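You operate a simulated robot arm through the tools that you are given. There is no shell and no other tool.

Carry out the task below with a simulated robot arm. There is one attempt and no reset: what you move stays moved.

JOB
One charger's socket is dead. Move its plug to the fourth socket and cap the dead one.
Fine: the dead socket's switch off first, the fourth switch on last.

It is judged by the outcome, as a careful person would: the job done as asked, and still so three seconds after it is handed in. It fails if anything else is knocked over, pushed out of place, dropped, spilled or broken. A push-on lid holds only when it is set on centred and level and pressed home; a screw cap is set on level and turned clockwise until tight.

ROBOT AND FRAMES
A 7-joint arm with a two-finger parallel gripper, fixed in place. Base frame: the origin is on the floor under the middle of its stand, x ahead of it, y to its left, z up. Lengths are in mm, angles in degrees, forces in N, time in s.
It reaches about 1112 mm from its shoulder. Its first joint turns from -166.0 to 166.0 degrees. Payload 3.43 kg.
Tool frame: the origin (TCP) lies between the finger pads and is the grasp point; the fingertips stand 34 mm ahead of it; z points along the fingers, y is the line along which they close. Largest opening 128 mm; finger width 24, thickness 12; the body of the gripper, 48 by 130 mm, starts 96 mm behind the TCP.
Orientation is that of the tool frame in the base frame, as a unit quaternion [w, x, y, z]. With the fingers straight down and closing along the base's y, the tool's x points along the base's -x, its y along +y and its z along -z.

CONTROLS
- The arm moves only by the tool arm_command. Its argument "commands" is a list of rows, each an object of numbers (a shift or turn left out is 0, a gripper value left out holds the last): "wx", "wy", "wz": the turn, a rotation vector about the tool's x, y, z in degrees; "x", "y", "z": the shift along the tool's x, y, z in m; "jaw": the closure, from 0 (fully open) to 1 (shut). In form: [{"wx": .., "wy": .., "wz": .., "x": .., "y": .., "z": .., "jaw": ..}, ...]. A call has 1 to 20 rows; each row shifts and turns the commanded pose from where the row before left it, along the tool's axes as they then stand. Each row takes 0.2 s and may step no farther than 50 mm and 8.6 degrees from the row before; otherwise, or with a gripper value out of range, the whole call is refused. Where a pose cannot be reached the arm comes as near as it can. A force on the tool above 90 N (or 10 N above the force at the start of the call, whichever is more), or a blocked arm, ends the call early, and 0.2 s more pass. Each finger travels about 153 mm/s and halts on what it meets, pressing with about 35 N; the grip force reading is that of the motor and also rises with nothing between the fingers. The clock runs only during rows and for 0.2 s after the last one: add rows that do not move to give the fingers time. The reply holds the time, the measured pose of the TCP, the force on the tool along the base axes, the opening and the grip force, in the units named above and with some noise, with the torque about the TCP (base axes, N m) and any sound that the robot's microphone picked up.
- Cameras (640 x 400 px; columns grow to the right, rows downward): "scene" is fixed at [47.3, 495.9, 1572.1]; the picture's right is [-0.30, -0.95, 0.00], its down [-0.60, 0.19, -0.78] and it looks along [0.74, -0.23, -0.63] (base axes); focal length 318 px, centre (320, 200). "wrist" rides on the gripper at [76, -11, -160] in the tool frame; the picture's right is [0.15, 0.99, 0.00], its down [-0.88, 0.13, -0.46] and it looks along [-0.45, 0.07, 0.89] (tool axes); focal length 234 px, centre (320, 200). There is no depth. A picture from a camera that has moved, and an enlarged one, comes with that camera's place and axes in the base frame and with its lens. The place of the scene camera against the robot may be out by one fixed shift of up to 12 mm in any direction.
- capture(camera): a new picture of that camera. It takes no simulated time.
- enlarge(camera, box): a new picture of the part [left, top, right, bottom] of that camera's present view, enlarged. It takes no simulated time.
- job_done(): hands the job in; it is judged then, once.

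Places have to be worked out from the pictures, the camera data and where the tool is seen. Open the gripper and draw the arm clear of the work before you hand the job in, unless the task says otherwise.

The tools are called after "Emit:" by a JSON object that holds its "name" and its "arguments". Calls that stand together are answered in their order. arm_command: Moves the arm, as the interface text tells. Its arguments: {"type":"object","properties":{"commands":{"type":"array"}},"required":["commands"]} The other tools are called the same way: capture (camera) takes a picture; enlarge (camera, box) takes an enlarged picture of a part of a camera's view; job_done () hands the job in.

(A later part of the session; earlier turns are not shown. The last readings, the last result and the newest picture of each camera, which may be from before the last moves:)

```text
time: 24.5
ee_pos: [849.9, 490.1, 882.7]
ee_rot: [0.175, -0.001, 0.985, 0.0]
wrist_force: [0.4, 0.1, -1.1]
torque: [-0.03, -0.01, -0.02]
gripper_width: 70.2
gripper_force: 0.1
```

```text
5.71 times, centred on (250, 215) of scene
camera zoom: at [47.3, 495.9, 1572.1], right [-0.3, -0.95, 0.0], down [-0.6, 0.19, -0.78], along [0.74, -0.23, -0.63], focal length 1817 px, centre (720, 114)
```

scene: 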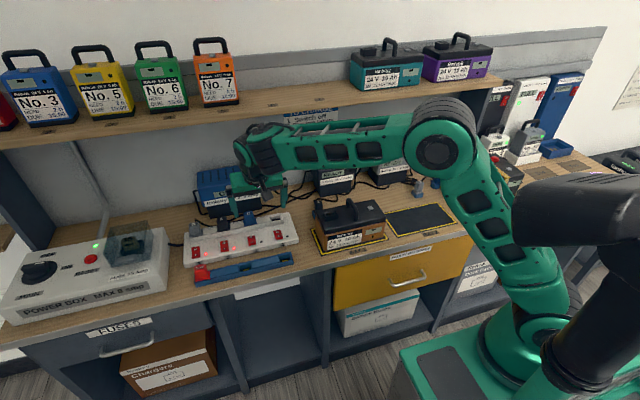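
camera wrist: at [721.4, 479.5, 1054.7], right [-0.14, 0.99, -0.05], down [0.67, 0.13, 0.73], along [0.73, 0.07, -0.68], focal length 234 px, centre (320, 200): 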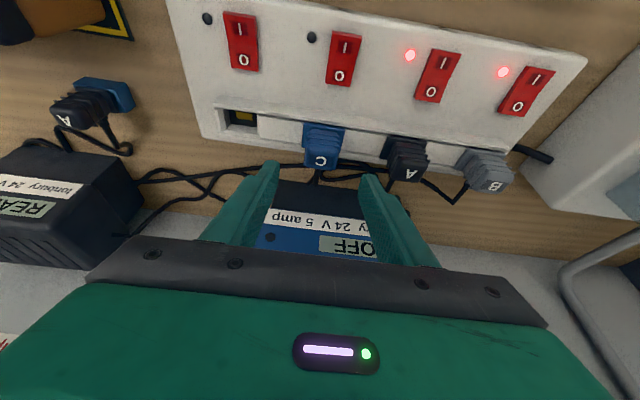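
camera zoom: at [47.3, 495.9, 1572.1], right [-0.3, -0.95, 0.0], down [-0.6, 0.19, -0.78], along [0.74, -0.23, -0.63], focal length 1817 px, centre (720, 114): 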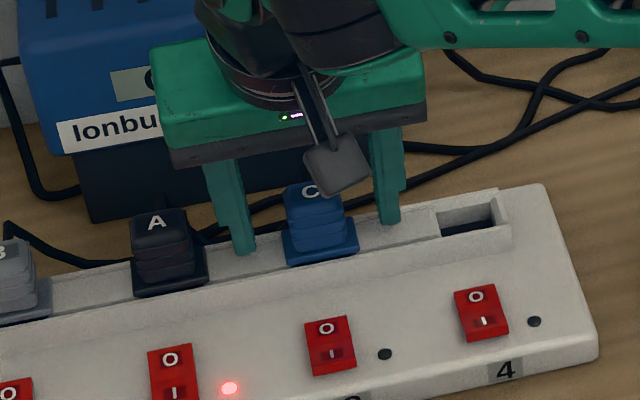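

Fingers are on either side of the plug body, tips just above the flange. I close on it.

Emit:
{"name": "arm_command", "arguments": {"commands": [{"jaw": 1}, {"jaw": 1}, {"jaw": 1}]}}

Emit:
{"name": "enlarge", "arguments": {"camera": "wrist", "box": [220, 100, 420, 225]}}

```text
time: 25.3
ee_pos: [850.6, 489.8, 883.1]
ee_rot: [0.175, 0.0, 0.984, 0.0]
wrist_force: [0.2, -0.7, -0.8]
torque: [-0.01, -0.03, -0.02]
gripper_width: 40.6
gripper_force: 35.4
```

```text
3.20 times, centred on (320, 162) of wrist
camera zoom: at [722.2, 478.9, 1005.9], right [-0.14, 0.99, -0.05], down [0.67, 0.13, 0.73], along [0.73, 0.07, -0.68], focal length 749 px, centre (320, 320)
```

zoom: 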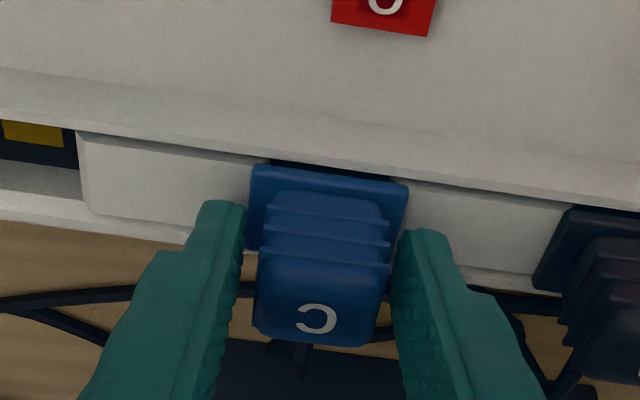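

The opening stopped at 40.6 mm: the tips caught the flange rather than the body. I reopen, rise about 8 mm and close on the ribbed body instead.

Emit:
{"name": "arm_command", "arguments": {"commands": [{"jaw": 0.5}, {"jaw": 0.5}, {"x": -0.00274, "z": -0.00752}, {}, {"jaw": 1}, {"jaw": 1}, {"jaw": 1}]}}

Emit:
{"name": "enlarge", "arguments": {"camera": "wrist", "box": [220, 100, 420, 225]}}

Emit:
{"name": "enlarge", "arguments": {"camera": "scene", "box": [200, 180, 300, 250]}}

```text
time: 26.9
ee_pos: [849.5, 490.0, 889.9]
ee_rot: [0.176, -0.001, 0.984, -0.001]
wrist_force: [0.0, -0.2, -0.5]
torque: [-0.04, 0.06, 0.0]
gripper_width: 29.0
gripper_force: 35.0
```

```text
3.20 times, centred on (320, 162) of wrist
camera zoom: at [721.9, 479.4, 1013.4], right [-0.14, 0.99, -0.05], down [0.67, 0.13, 0.73], along [0.73, 0.07, -0.68], focal length 749 px, centre (320, 320)
```

zoom: 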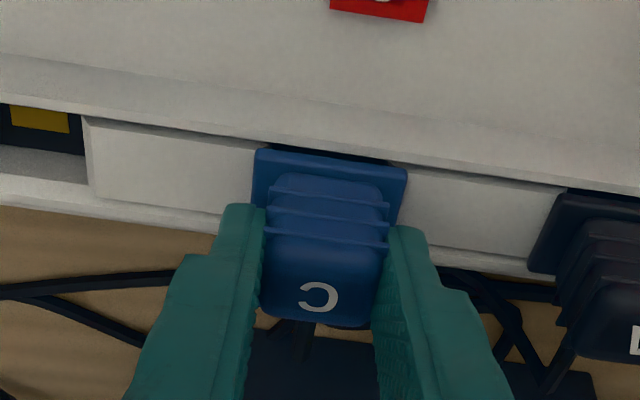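

```text
5.71 times, centred on (250, 215) of scene
camera zoom: at [47.3, 495.9, 1572.1], right [-0.3, -0.95, 0.0], down [-0.6, 0.19, -0.78], along [0.74, -0.23, -0.63], focal length 1817 px, centre (720, 114)
```

zoom: 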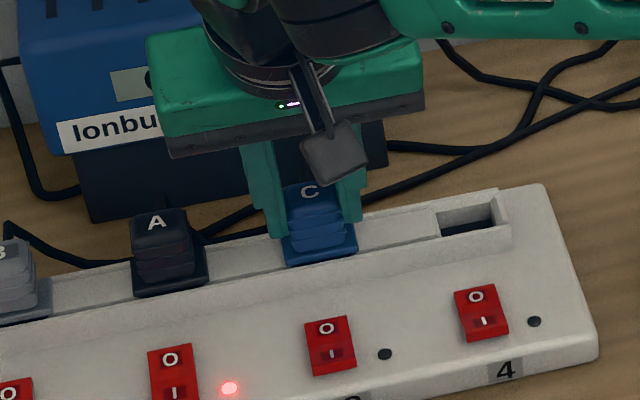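

Width 29 mm: the body is held, centred at y 490. Reference: seated plug corresponds to TCP (849.5, 490, 890). Now I pull straight up in small steps.

Emit:
{"name": "arm_command", "arguments": {"commands": [{"x": -0.00103, "z": -0.00282}, {"x": -0.00103, "z": -0.00282}, {"x": -0.00103, "z": -0.00282}, {}]}}

Emit:
{"name": "enlarge", "arguments": {"camera": "wrist", "box": [220, 100, 420, 225]}}

```text
time: 27.9
ee_pos: [848.9, 491.2, 898.5]
ee_rot: [0.175, -0.001, 0.984, -0.001]
wrist_force: [0.3, 0.4, -0.8]
torque: [0.02, 0.06, 0.0]
gripper_width: 29.2
gripper_force: 34.9
```

```text
3.20 times, centred on (320, 162) of wrist
camera zoom: at [721.3, 479.9, 1021.6], right [-0.14, 0.99, -0.05], down [0.67, 0.13, 0.73], along [0.73, 0.07, -0.68], focal length 749 px, centre (320, 320)
```

zoom: 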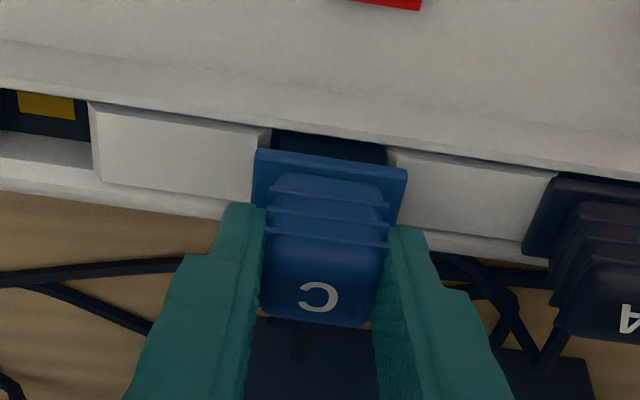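

The plug comes up with the gripper and the pull force is already gone. I lift it another 35 mm clear.

Emit:
{"name": "arm_command", "arguments": {"commands": [{"x": -0.00345, "z": -0.00939}, {"x": -0.00345, "z": -0.00939}, {"x": -0.00345, "z": -0.00939}, {"x": -0.00173, "z": -0.0047}, {}, {}]}}

Emit:
{"name": "capture", "arguments": {"camera": "wrist"}}

Emit:
{"name": "enlarge", "arguments": {"camera": "wrist", "box": [200, 90, 420, 225]}}

Emit:
{"name": "enlarge", "arguments": {"camera": "scene", "box": [180, 150, 310, 250]}}

```text
time: 29.3
ee_pos: [847.9, 491.3, 932.4]
ee_rot: [0.175, -0.001, 0.984, -0.002]
wrist_force: [-0.2, -0.3, -1.2]
torque: [-0.01, 0.01, -0.02]
gripper_width: 29.0
gripper_force: 35.1
```

```text
taken
camera wrist: at [720.4, 480.4, 1056.7], right [-0.14, 0.99, -0.05], down [0.67, 0.13, 0.73], along [0.73, 0.07, -0.68], focal length 234 px, centre (320, 200)
```

wrist: 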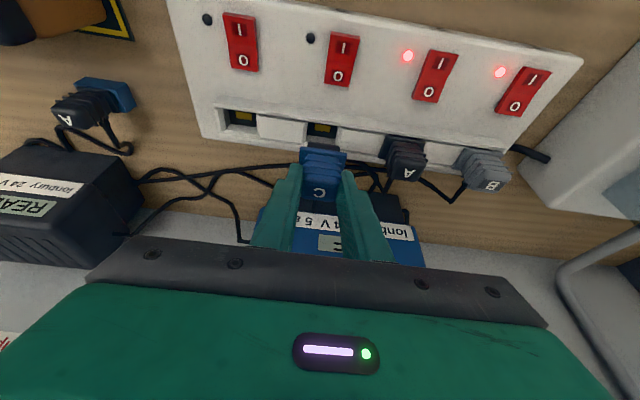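

```text
2.91 times, centred on (310, 158) of wrist
camera zoom: at [720.4, 480.4, 1056.7], right [-0.14, 0.99, -0.05], down [0.67, 0.13, 0.73], along [0.73, 0.07, -0.68], focal length 681 px, centre (349, 324)
```

zoom: 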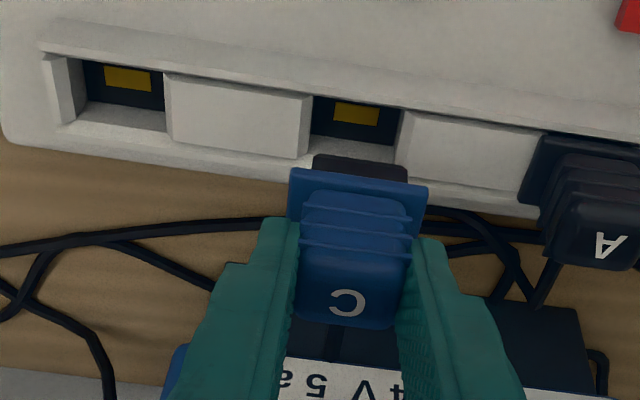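

```text
4.00 times, centred on (245, 200) of scene
camera zoom: at [47.3, 495.9, 1572.1], right [-0.3, -0.95, 0.0], down [-0.6, 0.19, -0.78], along [0.74, -0.23, -0.63], focal length 1272 px, centre (620, 200)
```

zoom: 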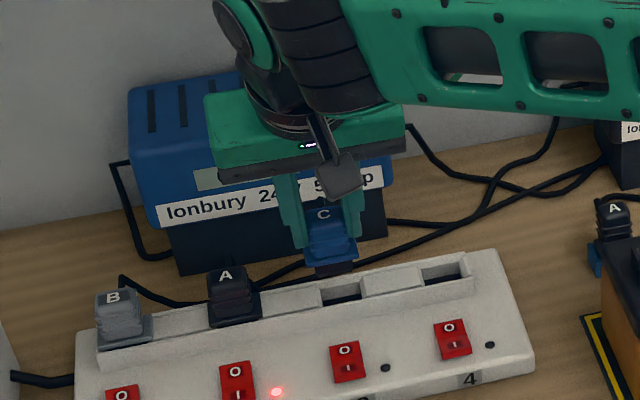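

The plug is free, with its tongue visible. From here socket 3's contact appears at (357, 113) in this zoom with the plug exactly above it – so after moving -85 mm in y, socket 4's contact should show at the same spot. Moving over now.

Emit:
{"name": "arm_command", "arguments": {"commands": [{"y": -0.03}, {"y": -0.03}, {"y": -0.025}, {}, {}]}}

Emit:
{"name": "enlarge", "arguments": {"camera": "wrist", "box": [200, 90, 420, 225]}}

Emit:
{"name": "enlarge", "arguments": {"camera": "scene", "box": [200, 150, 330, 250]}}

```text
time: 30.5
ee_pos: [849.0, 404.6, 933.3]
ee_rot: [0.176, -0.001, 0.984, -0.001]
wrist_force: [0.6, -0.5, -1.0]
torque: [-0.01, 0.02, 0.02]
gripper_width: 29.1
gripper_force: 35.5
```

```text
2.91 times, centred on (310, 158) of wrist
camera zoom: at [720.8, 394.2, 1056.8], right [-0.14, 0.99, -0.05], down [0.67, 0.13, 0.73], along [0.73, 0.07, -0.68], focal length 681 px, centre (349, 324)
```

zoom: 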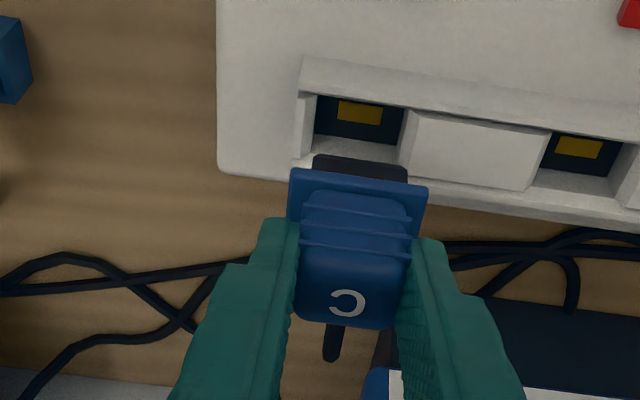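

```text
4.00 times, centred on (265, 200) of scene
camera zoom: at [47.3, 495.9, 1572.1], right [-0.3, -0.95, 0.0], down [-0.6, 0.19, -0.78], along [0.74, -0.23, -0.63], focal length 1272 px, centre (540, 200)
```

zoom: 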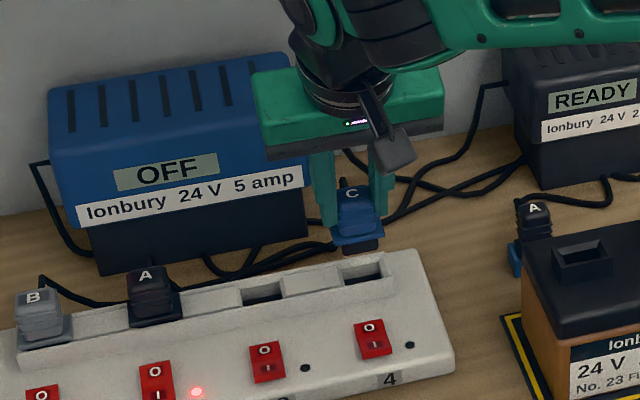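

Socket 4's contact shows at about (360, 112), nearly identical. I zoom more to judge the remaining millimetre before inserting.

Emit:
{"name": "enlarge", "arguments": {"camera": "wrist", "box": [280, 110, 360, 160]}}

Emit:
{"name": "enlarge", "arguments": {"camera": "scene", "box": [250, 190, 320, 234]}}

```text
8.00 times, centred on (320, 135) of wrist
camera zoom: at [720.8, 394.2, 1056.8], right [-0.14, 0.99, -0.05], down [0.67, 0.13, 0.73], along [0.73, 0.07, -0.68], focal length 1873 px, centre (320, 720)
```

zoom: 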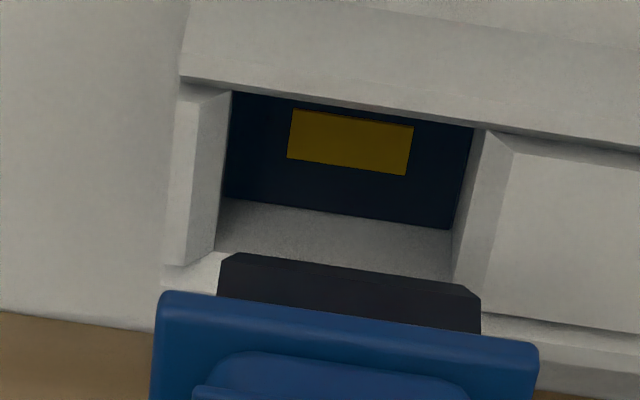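

```text
9.09 times, centred on (285, 212) of scene
camera zoom: at [47.3, 495.9, 1572.1], right [-0.3, -0.95, 0.0], down [-0.6, 0.19, -0.78], along [0.74, -0.23, -0.63], focal length 2891 px, centre (638, 91)
```

zoom: 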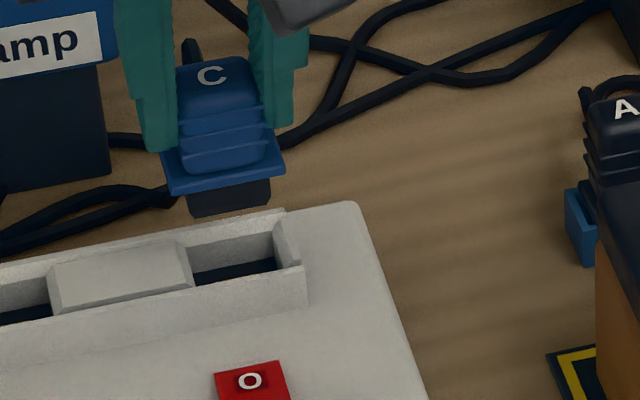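

Tongue (28 mm) and well (32 mm, bevelled) line up within about 1 mm. I descend 20 mm with a 1 mm forward correction for the small drift during lifting, then re-check.

Emit:
{"name": "arm_command", "arguments": {"commands": [{"x": 0.00251, "z": 0.00973}, {"x": 0.00345, "z": 0.00939}, {}]}}

Emit:
{"name": "enlarge", "arguments": {"camera": "wrist", "box": [270, 100, 370, 162]}}

Emit:
{"name": "enlarge", "arguments": {"camera": "scene", "box": [250, 190, 320, 234]}}

```text
time: 31.3
ee_pos: [849.1, 406.4, 914.4]
ee_rot: [0.175, 0.0, 0.985, -0.001]
wrist_force: [0.2, -0.7, -0.7]
torque: [0.01, 0.03, -0.03]
gripper_width: 29.3
gripper_force: 34.8
```

```text
6.40 times, centred on (320, 131) of wrist
camera zoom: at [721.2, 395.2, 1036.3], right [-0.14, 0.99, -0.05], down [0.67, 0.13, 0.73], along [0.73, 0.07, -0.68], focal length 1499 px, centre (320, 642)
```

zoom: 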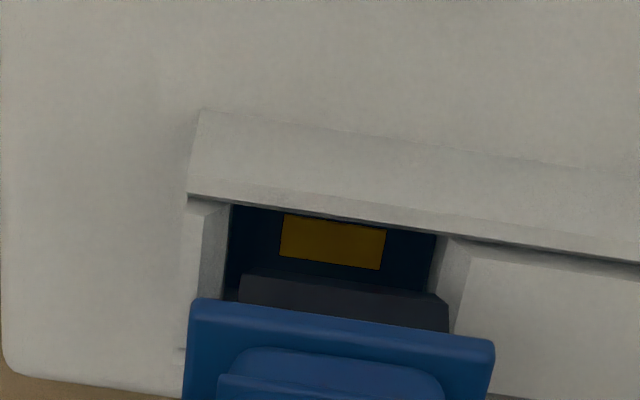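

```text
9.09 times, centred on (285, 212) of scene
camera zoom: at [47.3, 495.9, 1572.1], right [-0.3, -0.95, 0.0], down [-0.6, 0.19, -0.78], along [0.74, -0.23, -0.63], focal length 2891 px, centre (638, 91)
```

zoom: 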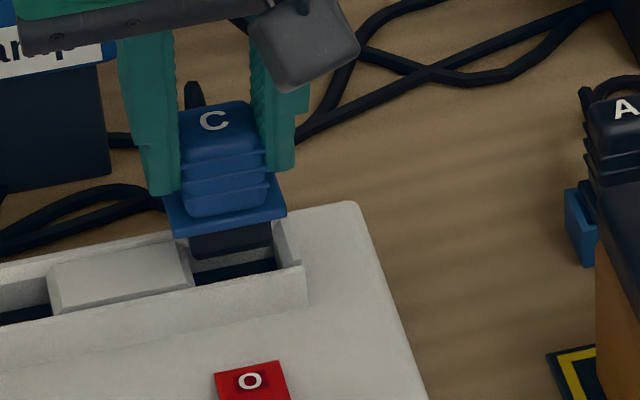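

Tongue is entering the bevel; the well is about 1 mm toward -y of the tongue, so I nudge -0.8 mm and continue down in small steps watching force.

Emit:
{"name": "arm_command", "arguments": {"commands": [{"y": -0.0008, "x": 0.00103, "z": 0.00282}, {"x": 0.00103, "z": 0.00282}, {"x": 0.00103, "z": 0.00282}, {}]}}

Emit:
{"name": "enlarge", "arguments": {"camera": "wrist", "box": [270, 100, 370, 162]}}

```text
time: 32.3
ee_pos: [849.2, 405.2, 904.9]
ee_rot: [0.176, -0.002, 0.984, -0.001]
wrist_force: [0.3, 0.5, -0.4]
torque: [-0.02, 0.05, 0.02]
gripper_width: 29.1
gripper_force: 35.2
```

```text
6.40 times, centred on (320, 131) of wrist
camera zoom: at [722.2, 394.7, 1027.5], right [-0.14, 0.99, -0.05], down [0.67, 0.13, 0.73], along [0.73, 0.07, -0.68], focal length 1499 px, centre (320, 642)
```

zoom: 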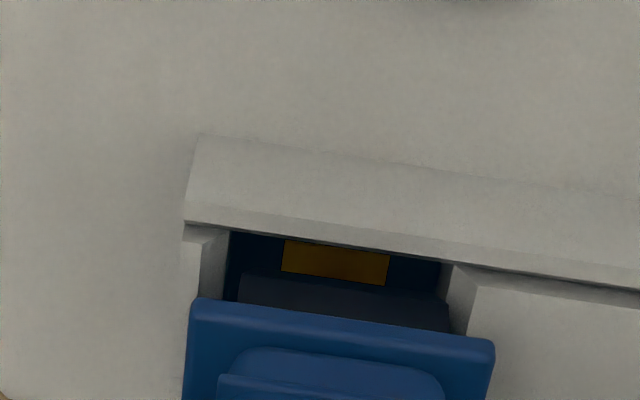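

Tongue going in with no side force. Continuing down.

Emit:
{"name": "arm_command", "arguments": {"commands": [{"x": 0.00103, "z": 0.00282}, {"x": 0.00103, "z": 0.00282}, {}]}}

```text
time: 33.1
ee_pos: [848.9, 406.4, 900.1]
ee_rot: [0.176, 0.0, 0.984, 0.0]
wrist_force: [-0.7, 0.0, -1.1]
torque: [0.01, 0.01, -0.02]
gripper_width: 29.2
gripper_force: 34.9
```

Emit:
{"name": "arm_command", "arguments": {"commands": [{"x": 0.00069, "z": 0.00188}, {"x": 0.00069, "z": 0.00188}, {}]}}

Emit:
{"name": "enlarge", "arguments": {"camera": "wrist", "box": [220, 90, 420, 215]}}

```text
time: 33.9
ee_pos: [849.7, 405.8, 894.5]
ee_rot: [0.175, -0.001, 0.985, -0.001]
wrist_force: [0.7, -0.7, -0.3]
torque: [-0.03, -0.02, 0.01]
gripper_width: 29.1
gripper_force: 35.3
```

```text
3.20 times, centred on (320, 152) of wrist
camera zoom: at [721.5, 395.1, 1018.2], right [-0.14, 0.99, -0.05], down [0.67, 0.13, 0.73], along [0.73, 0.07, -0.68], focal length 749 px, centre (320, 352)
```

zoom: 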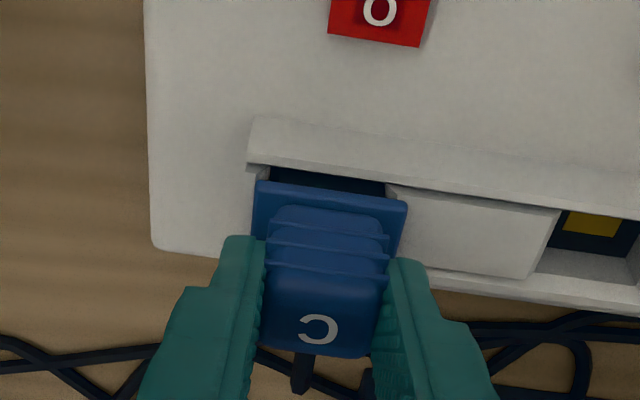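

About 4 mm above the seated reference. I continue in 1.5 mm steps and expect the seating force.

Emit:
{"name": "arm_command", "arguments": {"commands": [{"x": 0.00052, "z": 0.00141}, {"x": 0.00052, "z": 0.00141}, {}]}}

```text
time: 34.7
ee_pos: [848.6, 405.3, 892.1]
ee_rot: [0.175, 0.0, 0.985, -0.001]
wrist_force: [0.7, 0.1, -0.5]
torque: [0.0, 0.0, 0.01]
gripper_width: 29.1
gripper_force: 35.0
```

Emit:
{"name": "arm_command", "arguments": {"commands": [{"x": 0.00052, "z": 0.00141}, {"x": 0.00052, "z": 0.00141}, {}]}}

Emit:
{"name": "enlarge", "arguments": {"camera": "wrist", "box": [220, 90, 420, 215]}}

```text
time: 35.5
ee_pos: [849.0, 405.7, 889.5]
ee_rot: [0.176, 0.0, 0.984, 0.0]
wrist_force: [-3.0, -1.9, 9.3]
torque: [-0.17, 0.18, -0.01]
gripper_width: 29.3
gripper_force: 35.0
```

```text
3.20 times, centred on (320, 152) of wrist
camera zoom: at [721.5, 394.5, 1013.2], right [-0.14, 0.99, -0.05], down [0.67, 0.13, 0.73], along [0.73, 0.07, -0.68], focal length 749 px, centre (320, 352)
```

zoom: 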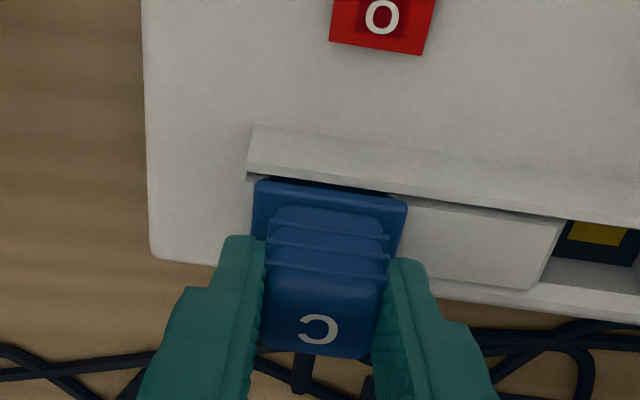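

Seating force begins at z 889.5. I press it home gently with another 1.5 mm or so of command.

Emit:
{"name": "arm_command", "arguments": {"commands": [{"x": 0.00052, "z": 0.00141}, {}]}}

```text
time: 36.1
ee_pos: [849.4, 406.0, 890.6]
ee_rot: [0.177, 0.0, 0.984, 0.001]
wrist_force: [-5.7, -3.6, 24.7]
torque: [0.28, 0.24, 0.06]
gripper_width: 29.3
gripper_force: 35.2
```

Emit:
{"name": "arm_command", "arguments": {"commands": [{"x": 0.00035, "z": 0.00094}, {}]}}

Emit:
{"name": "enlarge", "arguments": {"camera": "scene", "box": [180, 180, 320, 268]}}

Emit:
{"name": "enlarge", "arguments": {"camera": "wrist", "box": [220, 90, 420, 215]}}

```text
time: 36.7
ee_pos: [848.9, 405.3, 889.6]
ee_rot: [0.177, 0.0, 0.984, 0.001]
wrist_force: [0.0, 1.7, 32.8]
torque: [0.48, -0.1, -0.05]
gripper_width: 29.1
gripper_force: 34.8
```

```text
4.55 times, centred on (250, 224) of scene
camera zoom: at [47.3, 495.9, 1572.1], right [-0.3, -0.95, 0.0], down [-0.6, 0.19, -0.78], along [0.74, -0.23, -0.63], focal length 1446 px, centre (638, 91)
```

zoom: 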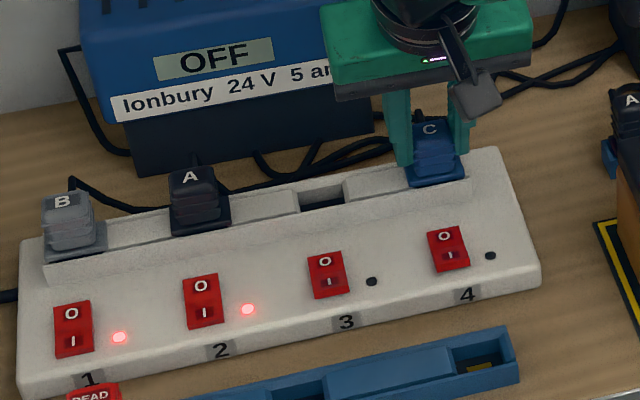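

```text
3.20 times, centred on (320, 152) of wrist
camera zoom: at [721.9, 394.3, 1011.7], right [-0.14, 0.99, -0.05], down [0.67, 0.13, 0.73], along [0.73, 0.07, -0.68], focal length 749 px, centre (320, 352)
```

zoom: 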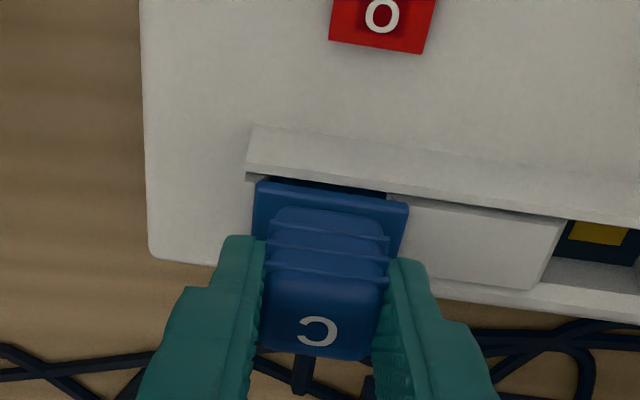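

Plug C sits at the same height it had in socket 3 (z ≈ 889.6) under 33 N. I relax the downward command, open the fingers and rise straight up.

Emit:
{"name": "arm_command", "arguments": {"commands": [{"x": -0.00086, "z": -0.00235}, {}, {"jaw": 0.45}, {"jaw": 0.45}, {}]}}

Emit:
{"name": "enlarge", "arguments": {"camera": "wrist", "box": [220, 90, 420, 215]}}

```text
time: 37.9
ee_pos: [848.7, 405.9, 889.0]
ee_rot: [0.175, 0.0, 0.985, -0.001]
wrist_force: [-0.4, 0.1, -0.2]
torque: [0.01, -0.01, -0.01]
gripper_width: 70.2
gripper_force: 0.0
```

```text
3.20 times, centred on (320, 152) of wrist
camera zoom: at [721.9, 394.5, 1012.2], right [-0.14, 0.99, -0.05], down [0.67, 0.13, 0.73], along [0.73, 0.07, -0.68], focal length 749 px, centre (320, 352)
```

zoom: 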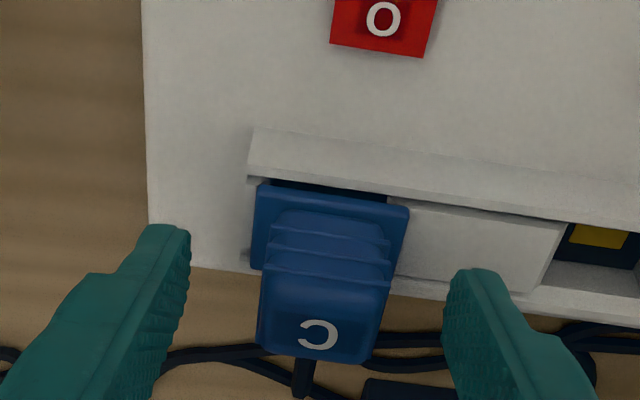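

Released cleanly. I rise 60 mm and check the plug against its neighbours.

Emit:
{"name": "arm_command", "arguments": {"commands": [{"x": -0.00345, "z": -0.00939}, {"x": -0.0069, "z": -0.0188}, {"x": -0.0104, "z": -0.0282}, {}, {}]}}

Emit:
{"name": "capture", "arguments": {"camera": "wrist"}}

Emit:
{"name": "enlarge", "arguments": {"camera": "scene", "box": [180, 180, 320, 268]}}

Emit:
{"name": "enlarge", "arguments": {"camera": "wrist", "box": [260, 90, 460, 215]}}

```text
time: 39.1
ee_pos: [851.3, 405.0, 948.5]
ee_rot: [0.175, -0.001, 0.985, 0.0]
wrist_force: [0.7, 0.1, -0.2]
torque: [0.04, -0.02, 0.02]
gripper_width: 70.2
gripper_force: 0.1
```

```text
taken
camera wrist: at [724.0, 394.4, 1071.9], right [-0.14, 0.99, -0.05], down [0.67, 0.13, 0.73], along [0.73, 0.07, -0.68], focal length 234 px, centre (320, 200)
```

wrist: 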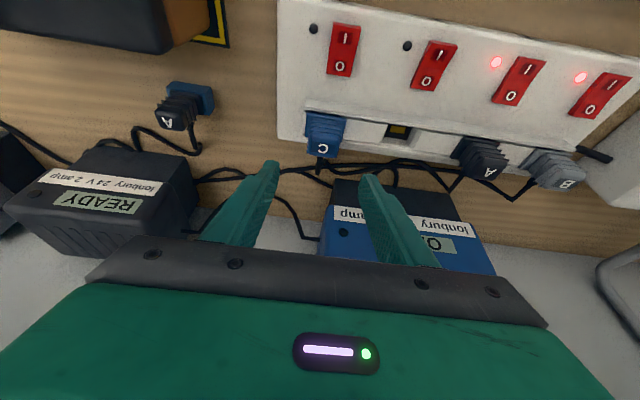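

```text
4.55 times, centred on (250, 224) of scene
camera zoom: at [47.3, 495.9, 1572.1], right [-0.3, -0.95, 0.0], down [-0.6, 0.19, -0.78], along [0.74, -0.23, -0.63], focal length 1446 px, centre (638, 91)
```

zoom: 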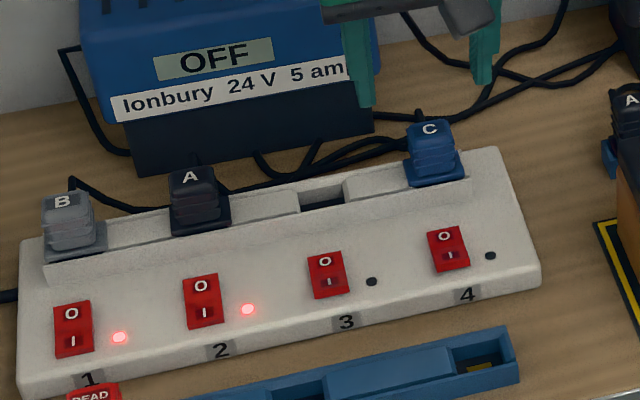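

```text
3.20 times, centred on (360, 152) of wrist
camera zoom: at [724.0, 394.4, 1071.9], right [-0.14, 0.99, -0.05], down [0.67, 0.13, 0.73], along [0.73, 0.07, -0.68], focal length 749 px, centre (192, 352)
```

zoom: 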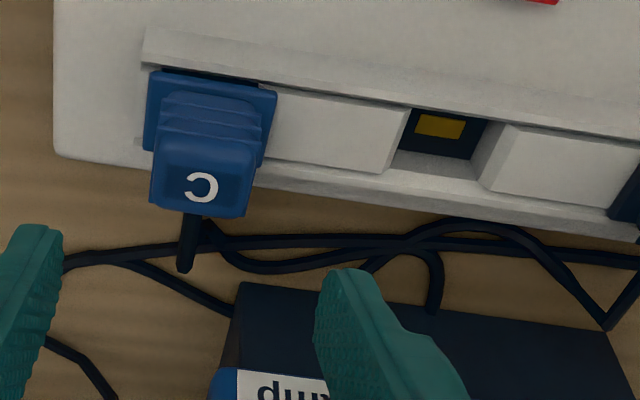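

Plug C sits level and at the same depth as A and B. Next the DEAD cap: I rise, back away from the strip and move over toward the cap in the blue tray, keeping the same tilt.

Emit:
{"name": "arm_command", "arguments": {"commands": [{"x": -0.0138, "z": -0.0375}, {"x": 0.0394, "z": -0.0145}, {"x": 0.0394, "z": -0.0145}, {"x": 0.0394, "z": -0.0145}, {"x": 0.0394, "z": -0.0145}, {"x": 0.0394, "z": -0.0145}, {"y": 0.047}, {"y": 0.047}, {"y": 0.047}, {"y": 0.047}, {"y": 0.047}, {}, {}]}}

Emit:
{"name": "capture", "arguments": {"camera": "wrist"}}

Emit:
{"name": "capture", "arguments": {"camera": "scene"}}

```text
time: 41.9
ee_pos: [642.0, 640.9, 986.9]
ee_rot: [0.175, -0.001, 0.985, -0.001]
wrist_force: [-0.7, -0.5, -0.1]
torque: [0.03, 0.01, 0.0]
gripper_width: 70.3
gripper_force: 0.0
```

```text
taken
camera wrist: at [514.9, 628.8, 1109.8], right [-0.14, 0.99, -0.05], down [0.67, 0.13, 0.73], along [0.73, 0.07, -0.68], focal length 234 px, centre (320, 200)
```

wrist: 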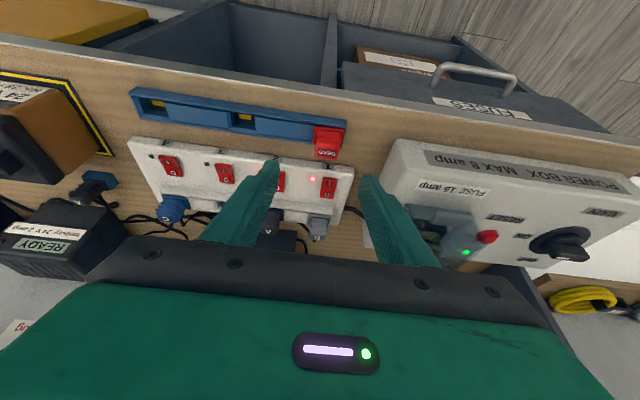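

```text
taken
```

scene: 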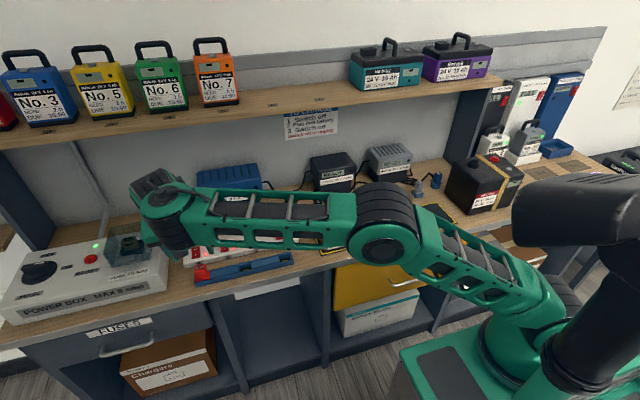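

Emit:
{"name": "enlarge", "arguments": {"camera": "wrist", "box": [270, 95, 390, 170]}}

Emit:
{"name": "enlarge", "arguments": {"camera": "scene", "box": [180, 240, 260, 290]}}

```text
5.33 times, centred on (330, 132) of wrist
camera zoom: at [514.9, 628.8, 1109.8], right [-0.14, 0.99, -0.05], down [0.67, 0.13, 0.73], along [0.73, 0.07, -0.68], focal length 1249 px, centre (267, 560)
```

zoom: 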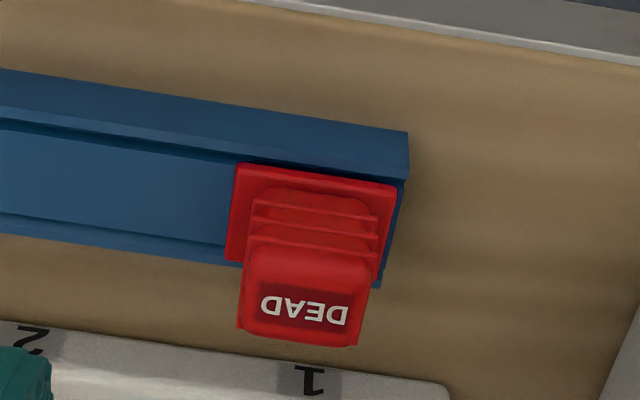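

```text
8.00 times, centred on (220, 265) of scene
camera zoom: at [47.3, 495.9, 1572.1], right [-0.3, -0.95, 0.0], down [-0.6, 0.19, -0.78], along [0.74, -0.23, -0.63], focal length 2544 px, centre (1120, -320)
```

zoom: 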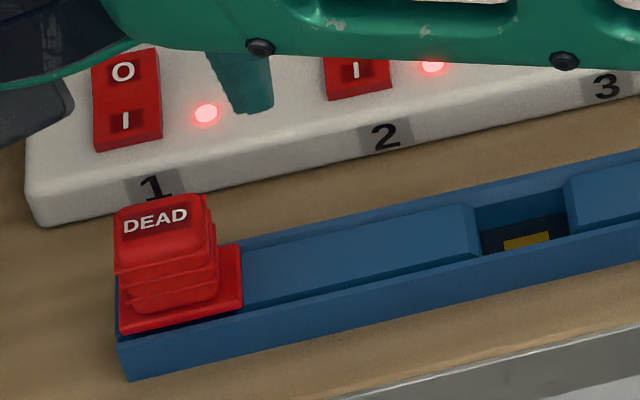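

The cap's top is at about (693, 649.5, 860), aligned with the strip; by analogy with plug C the grasp pose is TCP ≈ (688.5, 649.5, 869). I move above it first.

Emit:
{"name": "arm_command", "arguments": {"commands": [{"x": -0.0436, "z": 0.016, "jaw": 0.5}, {"y": 0.0086, "jaw": 0.5}, {"x": 0.0124, "z": 0.0338}, {"x": 0.0124, "z": 0.0338}, {}, {}]}}

Emit:
{"name": "enlarge", "arguments": {"camera": "wrist", "box": [220, 90, 420, 215]}}

Emit:
{"name": "enlarge", "arguments": {"camera": "scene", "box": [140, 200, 268, 280]}}

Emit:
{"name": "capture", "arguments": {"camera": "wrist"}}

```text
time: 43.3
ee_pos: [690.0, 649.7, 917.3]
ee_rot: [0.175, 0.0, 0.984, -0.001]
wrist_force: [-0.1, 0.3, -0.4]
torque: [-0.03, -0.04, 0.02]
gripper_width: 64.1
gripper_force: 0.1
```

```text
3.20 times, centred on (320, 152) of wrist
camera zoom: at [562.2, 638.6, 1038.6], right [-0.14, 0.99, -0.05], down [0.67, 0.13, 0.73], along [0.73, 0.07, -0.68], focal length 749 px, centre (320, 352)
```

zoom: 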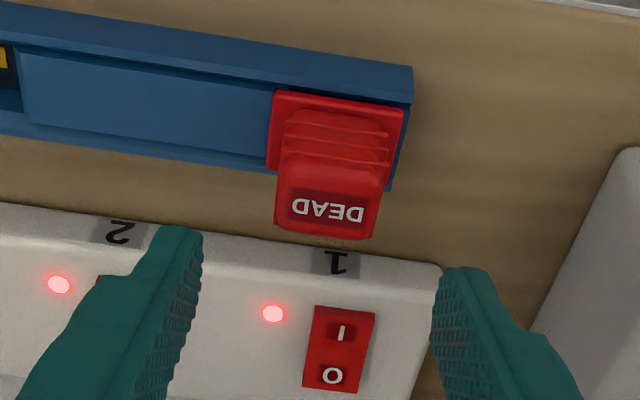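

```text
5.00 times, centred on (204, 240) of scene
camera zoom: at [47.3, 495.9, 1572.1], right [-0.3, -0.95, 0.0], down [-0.6, 0.19, -0.78], along [0.74, -0.23, -0.63], focal length 1590 px, centre (900, 0)
```

zoom: 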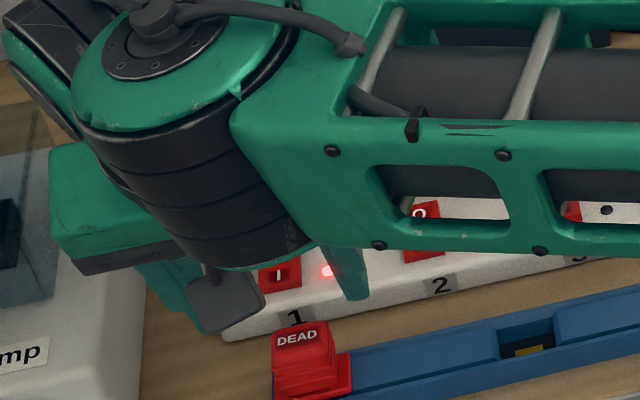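

```text
taken
camera wrist: at [562.2, 638.6, 1038.6], right [-0.14, 0.99, -0.05], down [0.67, 0.13, 0.73], along [0.73, 0.07, -0.68], focal length 234 px, centre (320, 200)
```

wrist: 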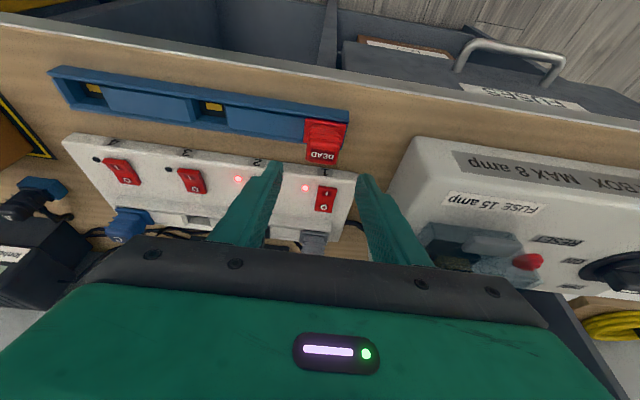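

Finger midline and cap agree (y ≈ 649.7). I descend to about z 870, keeping clear of the power box on the right (its side is at y ≥ 725).

Emit:
{"name": "arm_command", "arguments": {"commands": [{"x": 0.0065, "z": 0.0143}, {"x": 0.00542, "z": 0.01474}, {"x": 0.00542, "z": 0.01474}, {}, {}]}}

Emit:
{"name": "enlarge", "arguments": {"camera": "wrist", "box": [220, 90, 420, 215]}}

Emit:
{"name": "enlarge", "arguments": {"camera": "scene", "box": [140, 210, 268, 290]}}

```text
time: 44.5
ee_pos: [686.3, 649.1, 868.8]
ee_rot: [0.176, -0.001, 0.984, -0.001]
wrist_force: [-0.3, -0.2, 0.1]
torque: [0.0, -0.01, 0.0]
gripper_width: 64.0
gripper_force: 0.0
```

```text
3.20 times, centred on (320, 152) of wrist
camera zoom: at [559.1, 638.0, 993.0], right [-0.14, 0.99, -0.05], down [0.67, 0.13, 0.73], along [0.73, 0.07, -0.68], focal length 749 px, centre (320, 352)
```

zoom: 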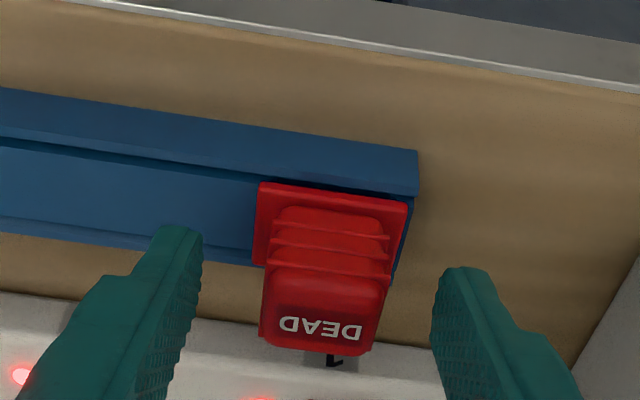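

```text
5.00 times, centred on (204, 250) of scene
camera zoom: at [47.3, 495.9, 1572.1], right [-0.3, -0.95, 0.0], down [-0.6, 0.19, -0.78], along [0.74, -0.23, -0.63], focal length 1590 px, centre (900, -50)
```

zoom: 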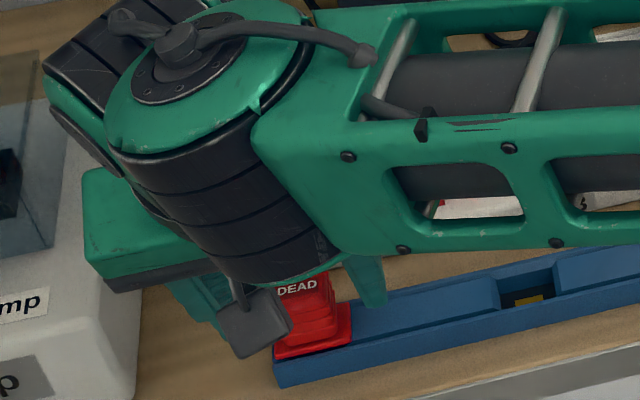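

The cap sits between the fingers just as plug C did. I close on its body.

Emit:
{"name": "arm_command", "arguments": {"commands": [{"jaw": 1}, {"jaw": 1}, {"jaw": 1}]}}

Emit:
{"name": "enlarge", "arguments": {"camera": "wrist", "box": [220, 90, 420, 215]}}

```text
time: 45.3
ee_pos: [686.9, 649.6, 870.7]
ee_rot: [0.175, -0.001, 0.985, -0.001]
wrist_force: [1.4, 0.2, -0.8]
torque: [-0.01, 0.01, -0.05]
gripper_width: 29.0
gripper_force: 35.0
```

```text
3.20 times, centred on (320, 152) of wrist
camera zoom: at [559.1, 638.0, 993.1], right [-0.14, 0.99, -0.05], down [0.67, 0.13, 0.73], along [0.73, 0.07, -0.68], focal length 749 px, centre (320, 352)
```

zoom: 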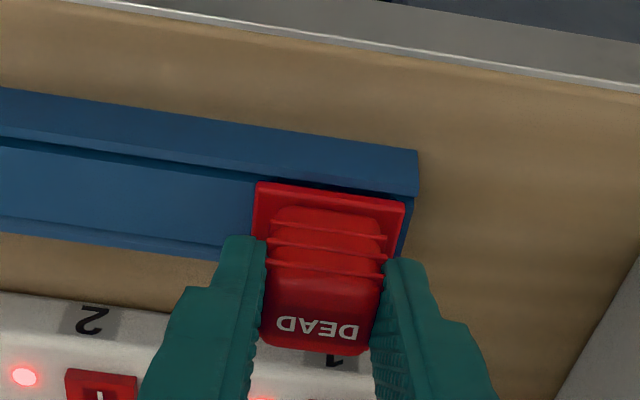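

Width 29 mm: held by the body. I lift gently and check that the tray stays put.

Emit:
{"name": "arm_command", "arguments": {"commands": [{"x": -0.00103, "z": -0.00282}, {"x": -0.00103, "z": -0.00282}, {"x": -0.00103, "z": -0.00282}, {}]}}

Emit:
{"name": "enlarge", "arguments": {"camera": "wrist", "box": [220, 90, 420, 215]}}

Emit:
{"name": "enlarge", "arguments": {"camera": "scene", "box": [180, 230, 308, 310]}}

```text
time: 46.3
ee_pos: [685.7, 648.8, 880.6]
ee_rot: [0.175, 0.0, 0.985, -0.001]
wrist_force: [0.0, 0.2, -1.0]
torque: [0.02, 0.01, -0.04]
gripper_width: 28.8
gripper_force: 35.1
```

```text
3.20 times, centred on (320, 152) of wrist
camera zoom: at [557.7, 638.7, 1002.3], right [-0.14, 0.99, -0.05], down [0.67, 0.13, 0.73], along [0.73, 0.07, -0.68], focal length 749 px, centre (320, 352)
```

zoom: 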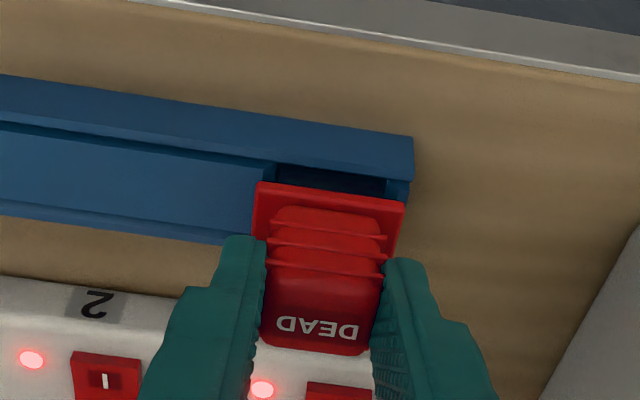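

```text
5.00 times, centred on (244, 270) of scene
camera zoom: at [47.3, 495.9, 1572.1], right [-0.3, -0.95, 0.0], down [-0.6, 0.19, -0.78], along [0.74, -0.23, -0.63], focal length 1590 px, centre (700, -150)
```

zoom: 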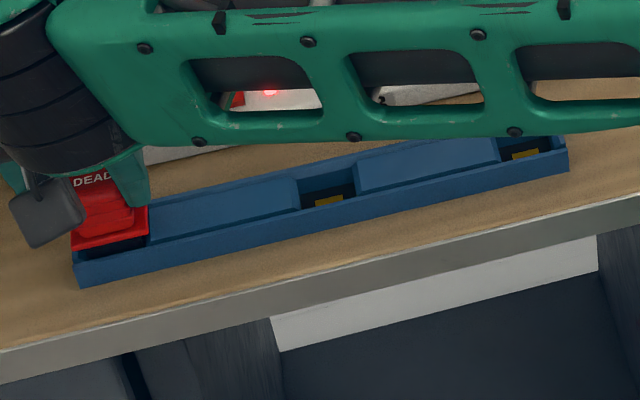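

The cap comes out freely and the tray stays in place. I raise it, carry it along to y 490 and forward over socket 3.

Emit:
{"name": "arm_command", "arguments": {"commands": [{"x": -0.01466, "z": -0.0399}, {"x": -0.01466, "z": -0.0399}, {"y": -0.03975}, {"y": -0.03975}, {"y": -0.03975}, {"y": -0.03975}, {"x": -0.03825, "z": 0.01406}, {"x": -0.03825, "z": 0.01406}, {"x": -0.03825, "z": 0.01406}, {"x": -0.03825, "z": 0.01406}, {}, {}]}}

Emit:
{"name": "capture", "arguments": {"camera": "wrist"}}

Emit:
{"name": "enlarge", "arguments": {"camera": "wrist", "box": [200, 90, 420, 225]}}

Emit:
{"name": "capture", "arguments": {"camera": "scene"}}

```text
time: 48.9
ee_pos: [851.7, 488.7, 966.2]
ee_rot: [0.175, -0.001, 0.984, -0.001]
wrist_force: [-0.7, -1.4, -0.1]
torque: [-0.03, 0.02, 0.01]
gripper_width: 28.8
gripper_force: 35.0
```

```text
taken
camera wrist: at [724.0, 477.7, 1089.0], right [-0.14, 0.99, -0.05], down [0.67, 0.13, 0.73], along [0.73, 0.07, -0.68], focal length 234 px, centre (320, 200)
```

wrist: 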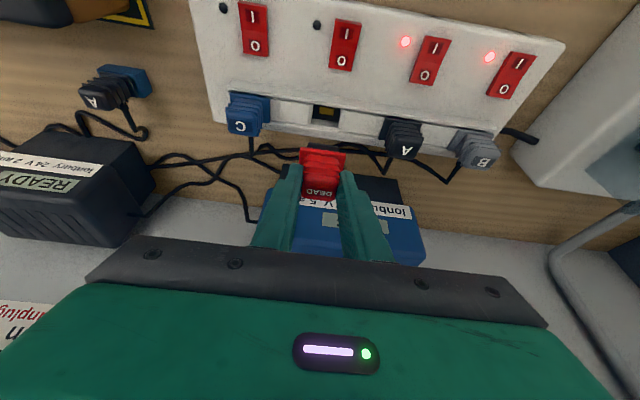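

```text
2.91 times, centred on (310, 158) of wrist
camera zoom: at [724.0, 477.7, 1089.0], right [-0.14, 0.99, -0.05], down [0.67, 0.13, 0.73], along [0.73, 0.07, -0.68], focal length 681 px, centre (349, 324)
```

zoom: 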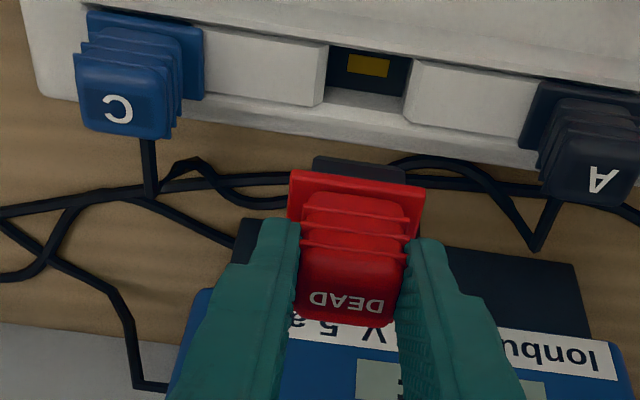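

```text
taken
```

scene: 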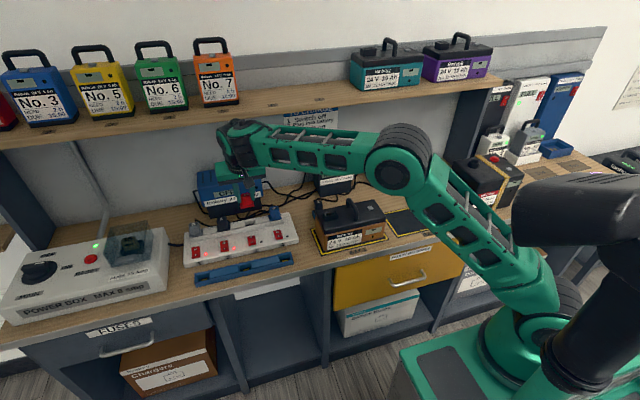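

The cap is held exactly as plug C was. I descend to the same height as my earlier reference view (z ≈ 933) and compare socket 3's contact with (357, 113).

Emit:
{"name": "arm_command", "arguments": {"commands": [{"x": 0.00569, "z": 0.01549}, {"x": 0.00569, "z": 0.01549}, {}, {}]}}

Emit:
{"name": "enlarge", "arguments": {"camera": "wrist", "box": [200, 90, 420, 225]}}

Emit:
{"name": "enlarge", "arguments": {"camera": "wrist", "box": [280, 110, 360, 160]}}

Emit:
{"name": "enlarge", "arguments": {"camera": "scene", "box": [210, 180, 290, 230]}}

```text
time: 49.9
ee_pos: [847.8, 489.6, 931.0]
ee_rot: [0.176, -0.001, 0.984, 0.0]
wrist_force: [0.4, 1.0, -0.3]
torque: [0.02, 0.01, -0.02]
gripper_width: 28.8
gripper_force: 34.8
```

```text
2.91 times, centred on (310, 158) of wrist
camera zoom: at [720.8, 478.7, 1054.0], right [-0.14, 0.99, -0.05], down [0.67, 0.13, 0.73], along [0.73, 0.07, -0.68], focal length 681 px, centre (349, 324)
```

zoom: 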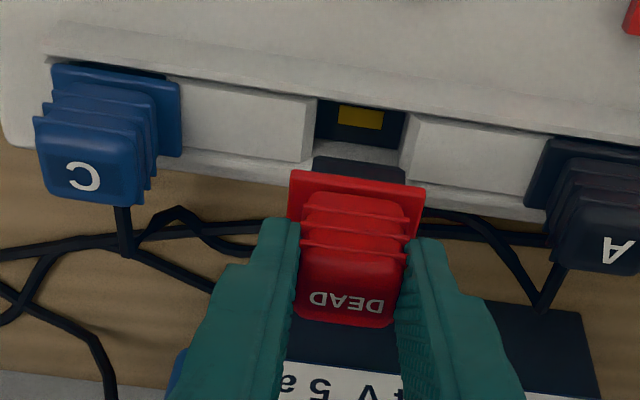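

```text
8.00 times, centred on (320, 135) of wrist
camera zoom: at [720.8, 478.7, 1054.0], right [-0.14, 0.99, -0.05], down [0.67, 0.13, 0.73], along [0.73, 0.07, -0.68], focal length 1873 px, centre (320, 720)
```

zoom: 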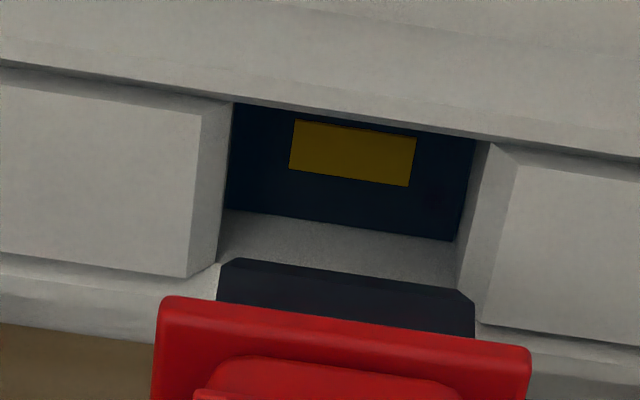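

```text
8.00 times, centred on (250, 205) of scene
camera zoom: at [47.3, 495.9, 1572.1], right [-0.3, -0.95, 0.0], down [-0.6, 0.19, -0.78], along [0.74, -0.23, -0.63], focal length 2544 px, centre (880, 160)
```

zoom: 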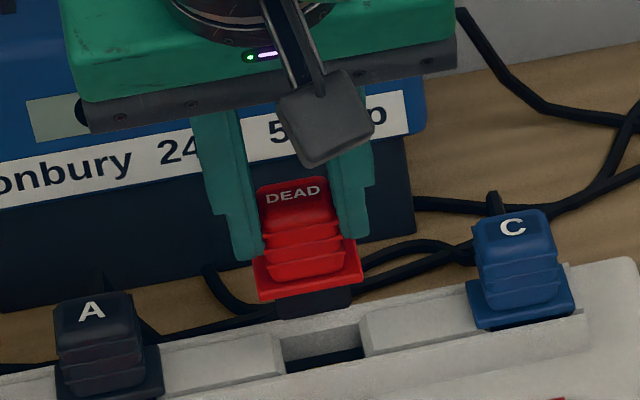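

The picture matches the earlier approach that went in freely (lateral error ≈ 0.3 mm). I descend with the same 1 mm forward correction.

Emit:
{"name": "arm_command", "arguments": {"commands": [{"x": 0.00217, "z": 0.00879}, {"x": 0.0031, "z": 0.00845}, {}]}}

Emit:
{"name": "enlarge", "arguments": {"camera": "wrist", "box": [270, 100, 370, 162]}}

```text
time: 50.7
ee_pos: [850.8, 489.9, 913.1]
ee_rot: [0.176, 0.0, 0.984, -0.001]
wrist_force: [0.2, -0.6, -0.6]
torque: [-0.03, 0.02, -0.01]
gripper_width: 29.3
gripper_force: 34.8
```

```text
6.40 times, centred on (320, 131) of wrist
camera zoom: at [722.6, 479.0, 1035.3], right [-0.14, 0.99, -0.05], down [0.67, 0.13, 0.73], along [0.73, 0.07, -0.68], focal length 1499 px, centre (320, 642)
```

zoom: 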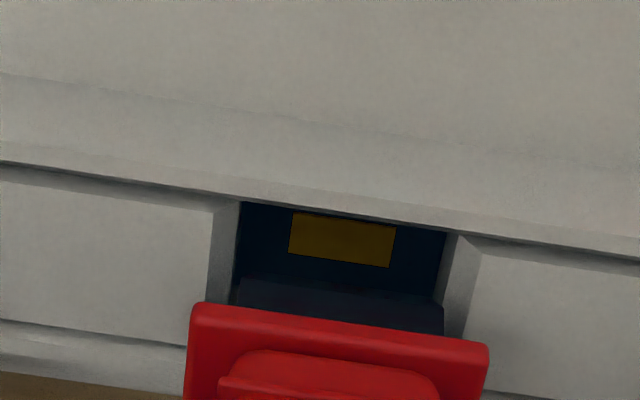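

Tongue centred in the well. Continuing down in 3 mm steps.

Emit:
{"name": "arm_command", "arguments": {"commands": [{"x": 0.00103, "z": 0.00282}, {"x": 0.00103, "z": 0.00282}, {"x": 0.00103, "z": 0.00282}, {}]}}

```text
time: 51.7
ee_pos: [849.8, 491.0, 903.9]
ee_rot: [0.176, -0.001, 0.984, 0.0]
wrist_force: [-8.3, 0.1, 3.2]
torque: [-0.04, 0.42, -0.04]
gripper_width: 28.7
gripper_force: 34.9
```

A -8 N x force says the tongue rubs the back bevel. I ease 1.5 mm back toward the robot.

Emit:
{"name": "arm_command", "arguments": {"commands": [{"x": 0.00141, "z": -0.00052}, {}]}}

Emit:
{"name": "enlarge", "arguments": {"camera": "wrist", "box": [270, 100, 370, 162]}}

```text
time: 52.3
ee_pos: [849.1, 491.1, 905.8]
ee_rot: [0.176, -0.001, 0.984, -0.001]
wrist_force: [-0.5, -0.2, -1.3]
torque: [-0.01, -0.03, 0.01]
gripper_width: 29.0
gripper_force: 35.2
```

```text
6.40 times, centred on (320, 131) of wrist
camera zoom: at [720.9, 479.7, 1027.6], right [-0.14, 0.99, -0.05], down [0.67, 0.13, 0.73], along [0.73, 0.07, -0.68], focal length 1499 px, centre (320, 642)
```

zoom: 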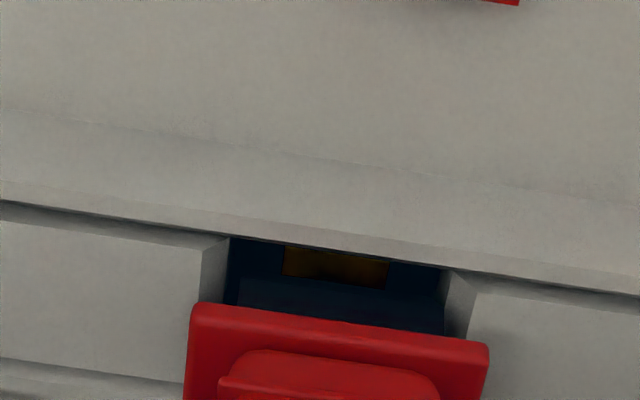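

Force gone. Continuing down.

Emit:
{"name": "arm_command", "arguments": {"commands": [{"x": 0.00103, "z": 0.00282}, {"x": 0.00103, "z": 0.00282}, {}]}}

```text
time: 53.1
ee_pos: [847.5, 491.4, 898.2]
ee_rot: [0.175, -0.001, 0.984, 0.0]
wrist_force: [-4.7, 1.5, -1.0]
torque: [0.03, 0.27, -0.04]
gripper_width: 28.7
gripper_force: 35.0
```

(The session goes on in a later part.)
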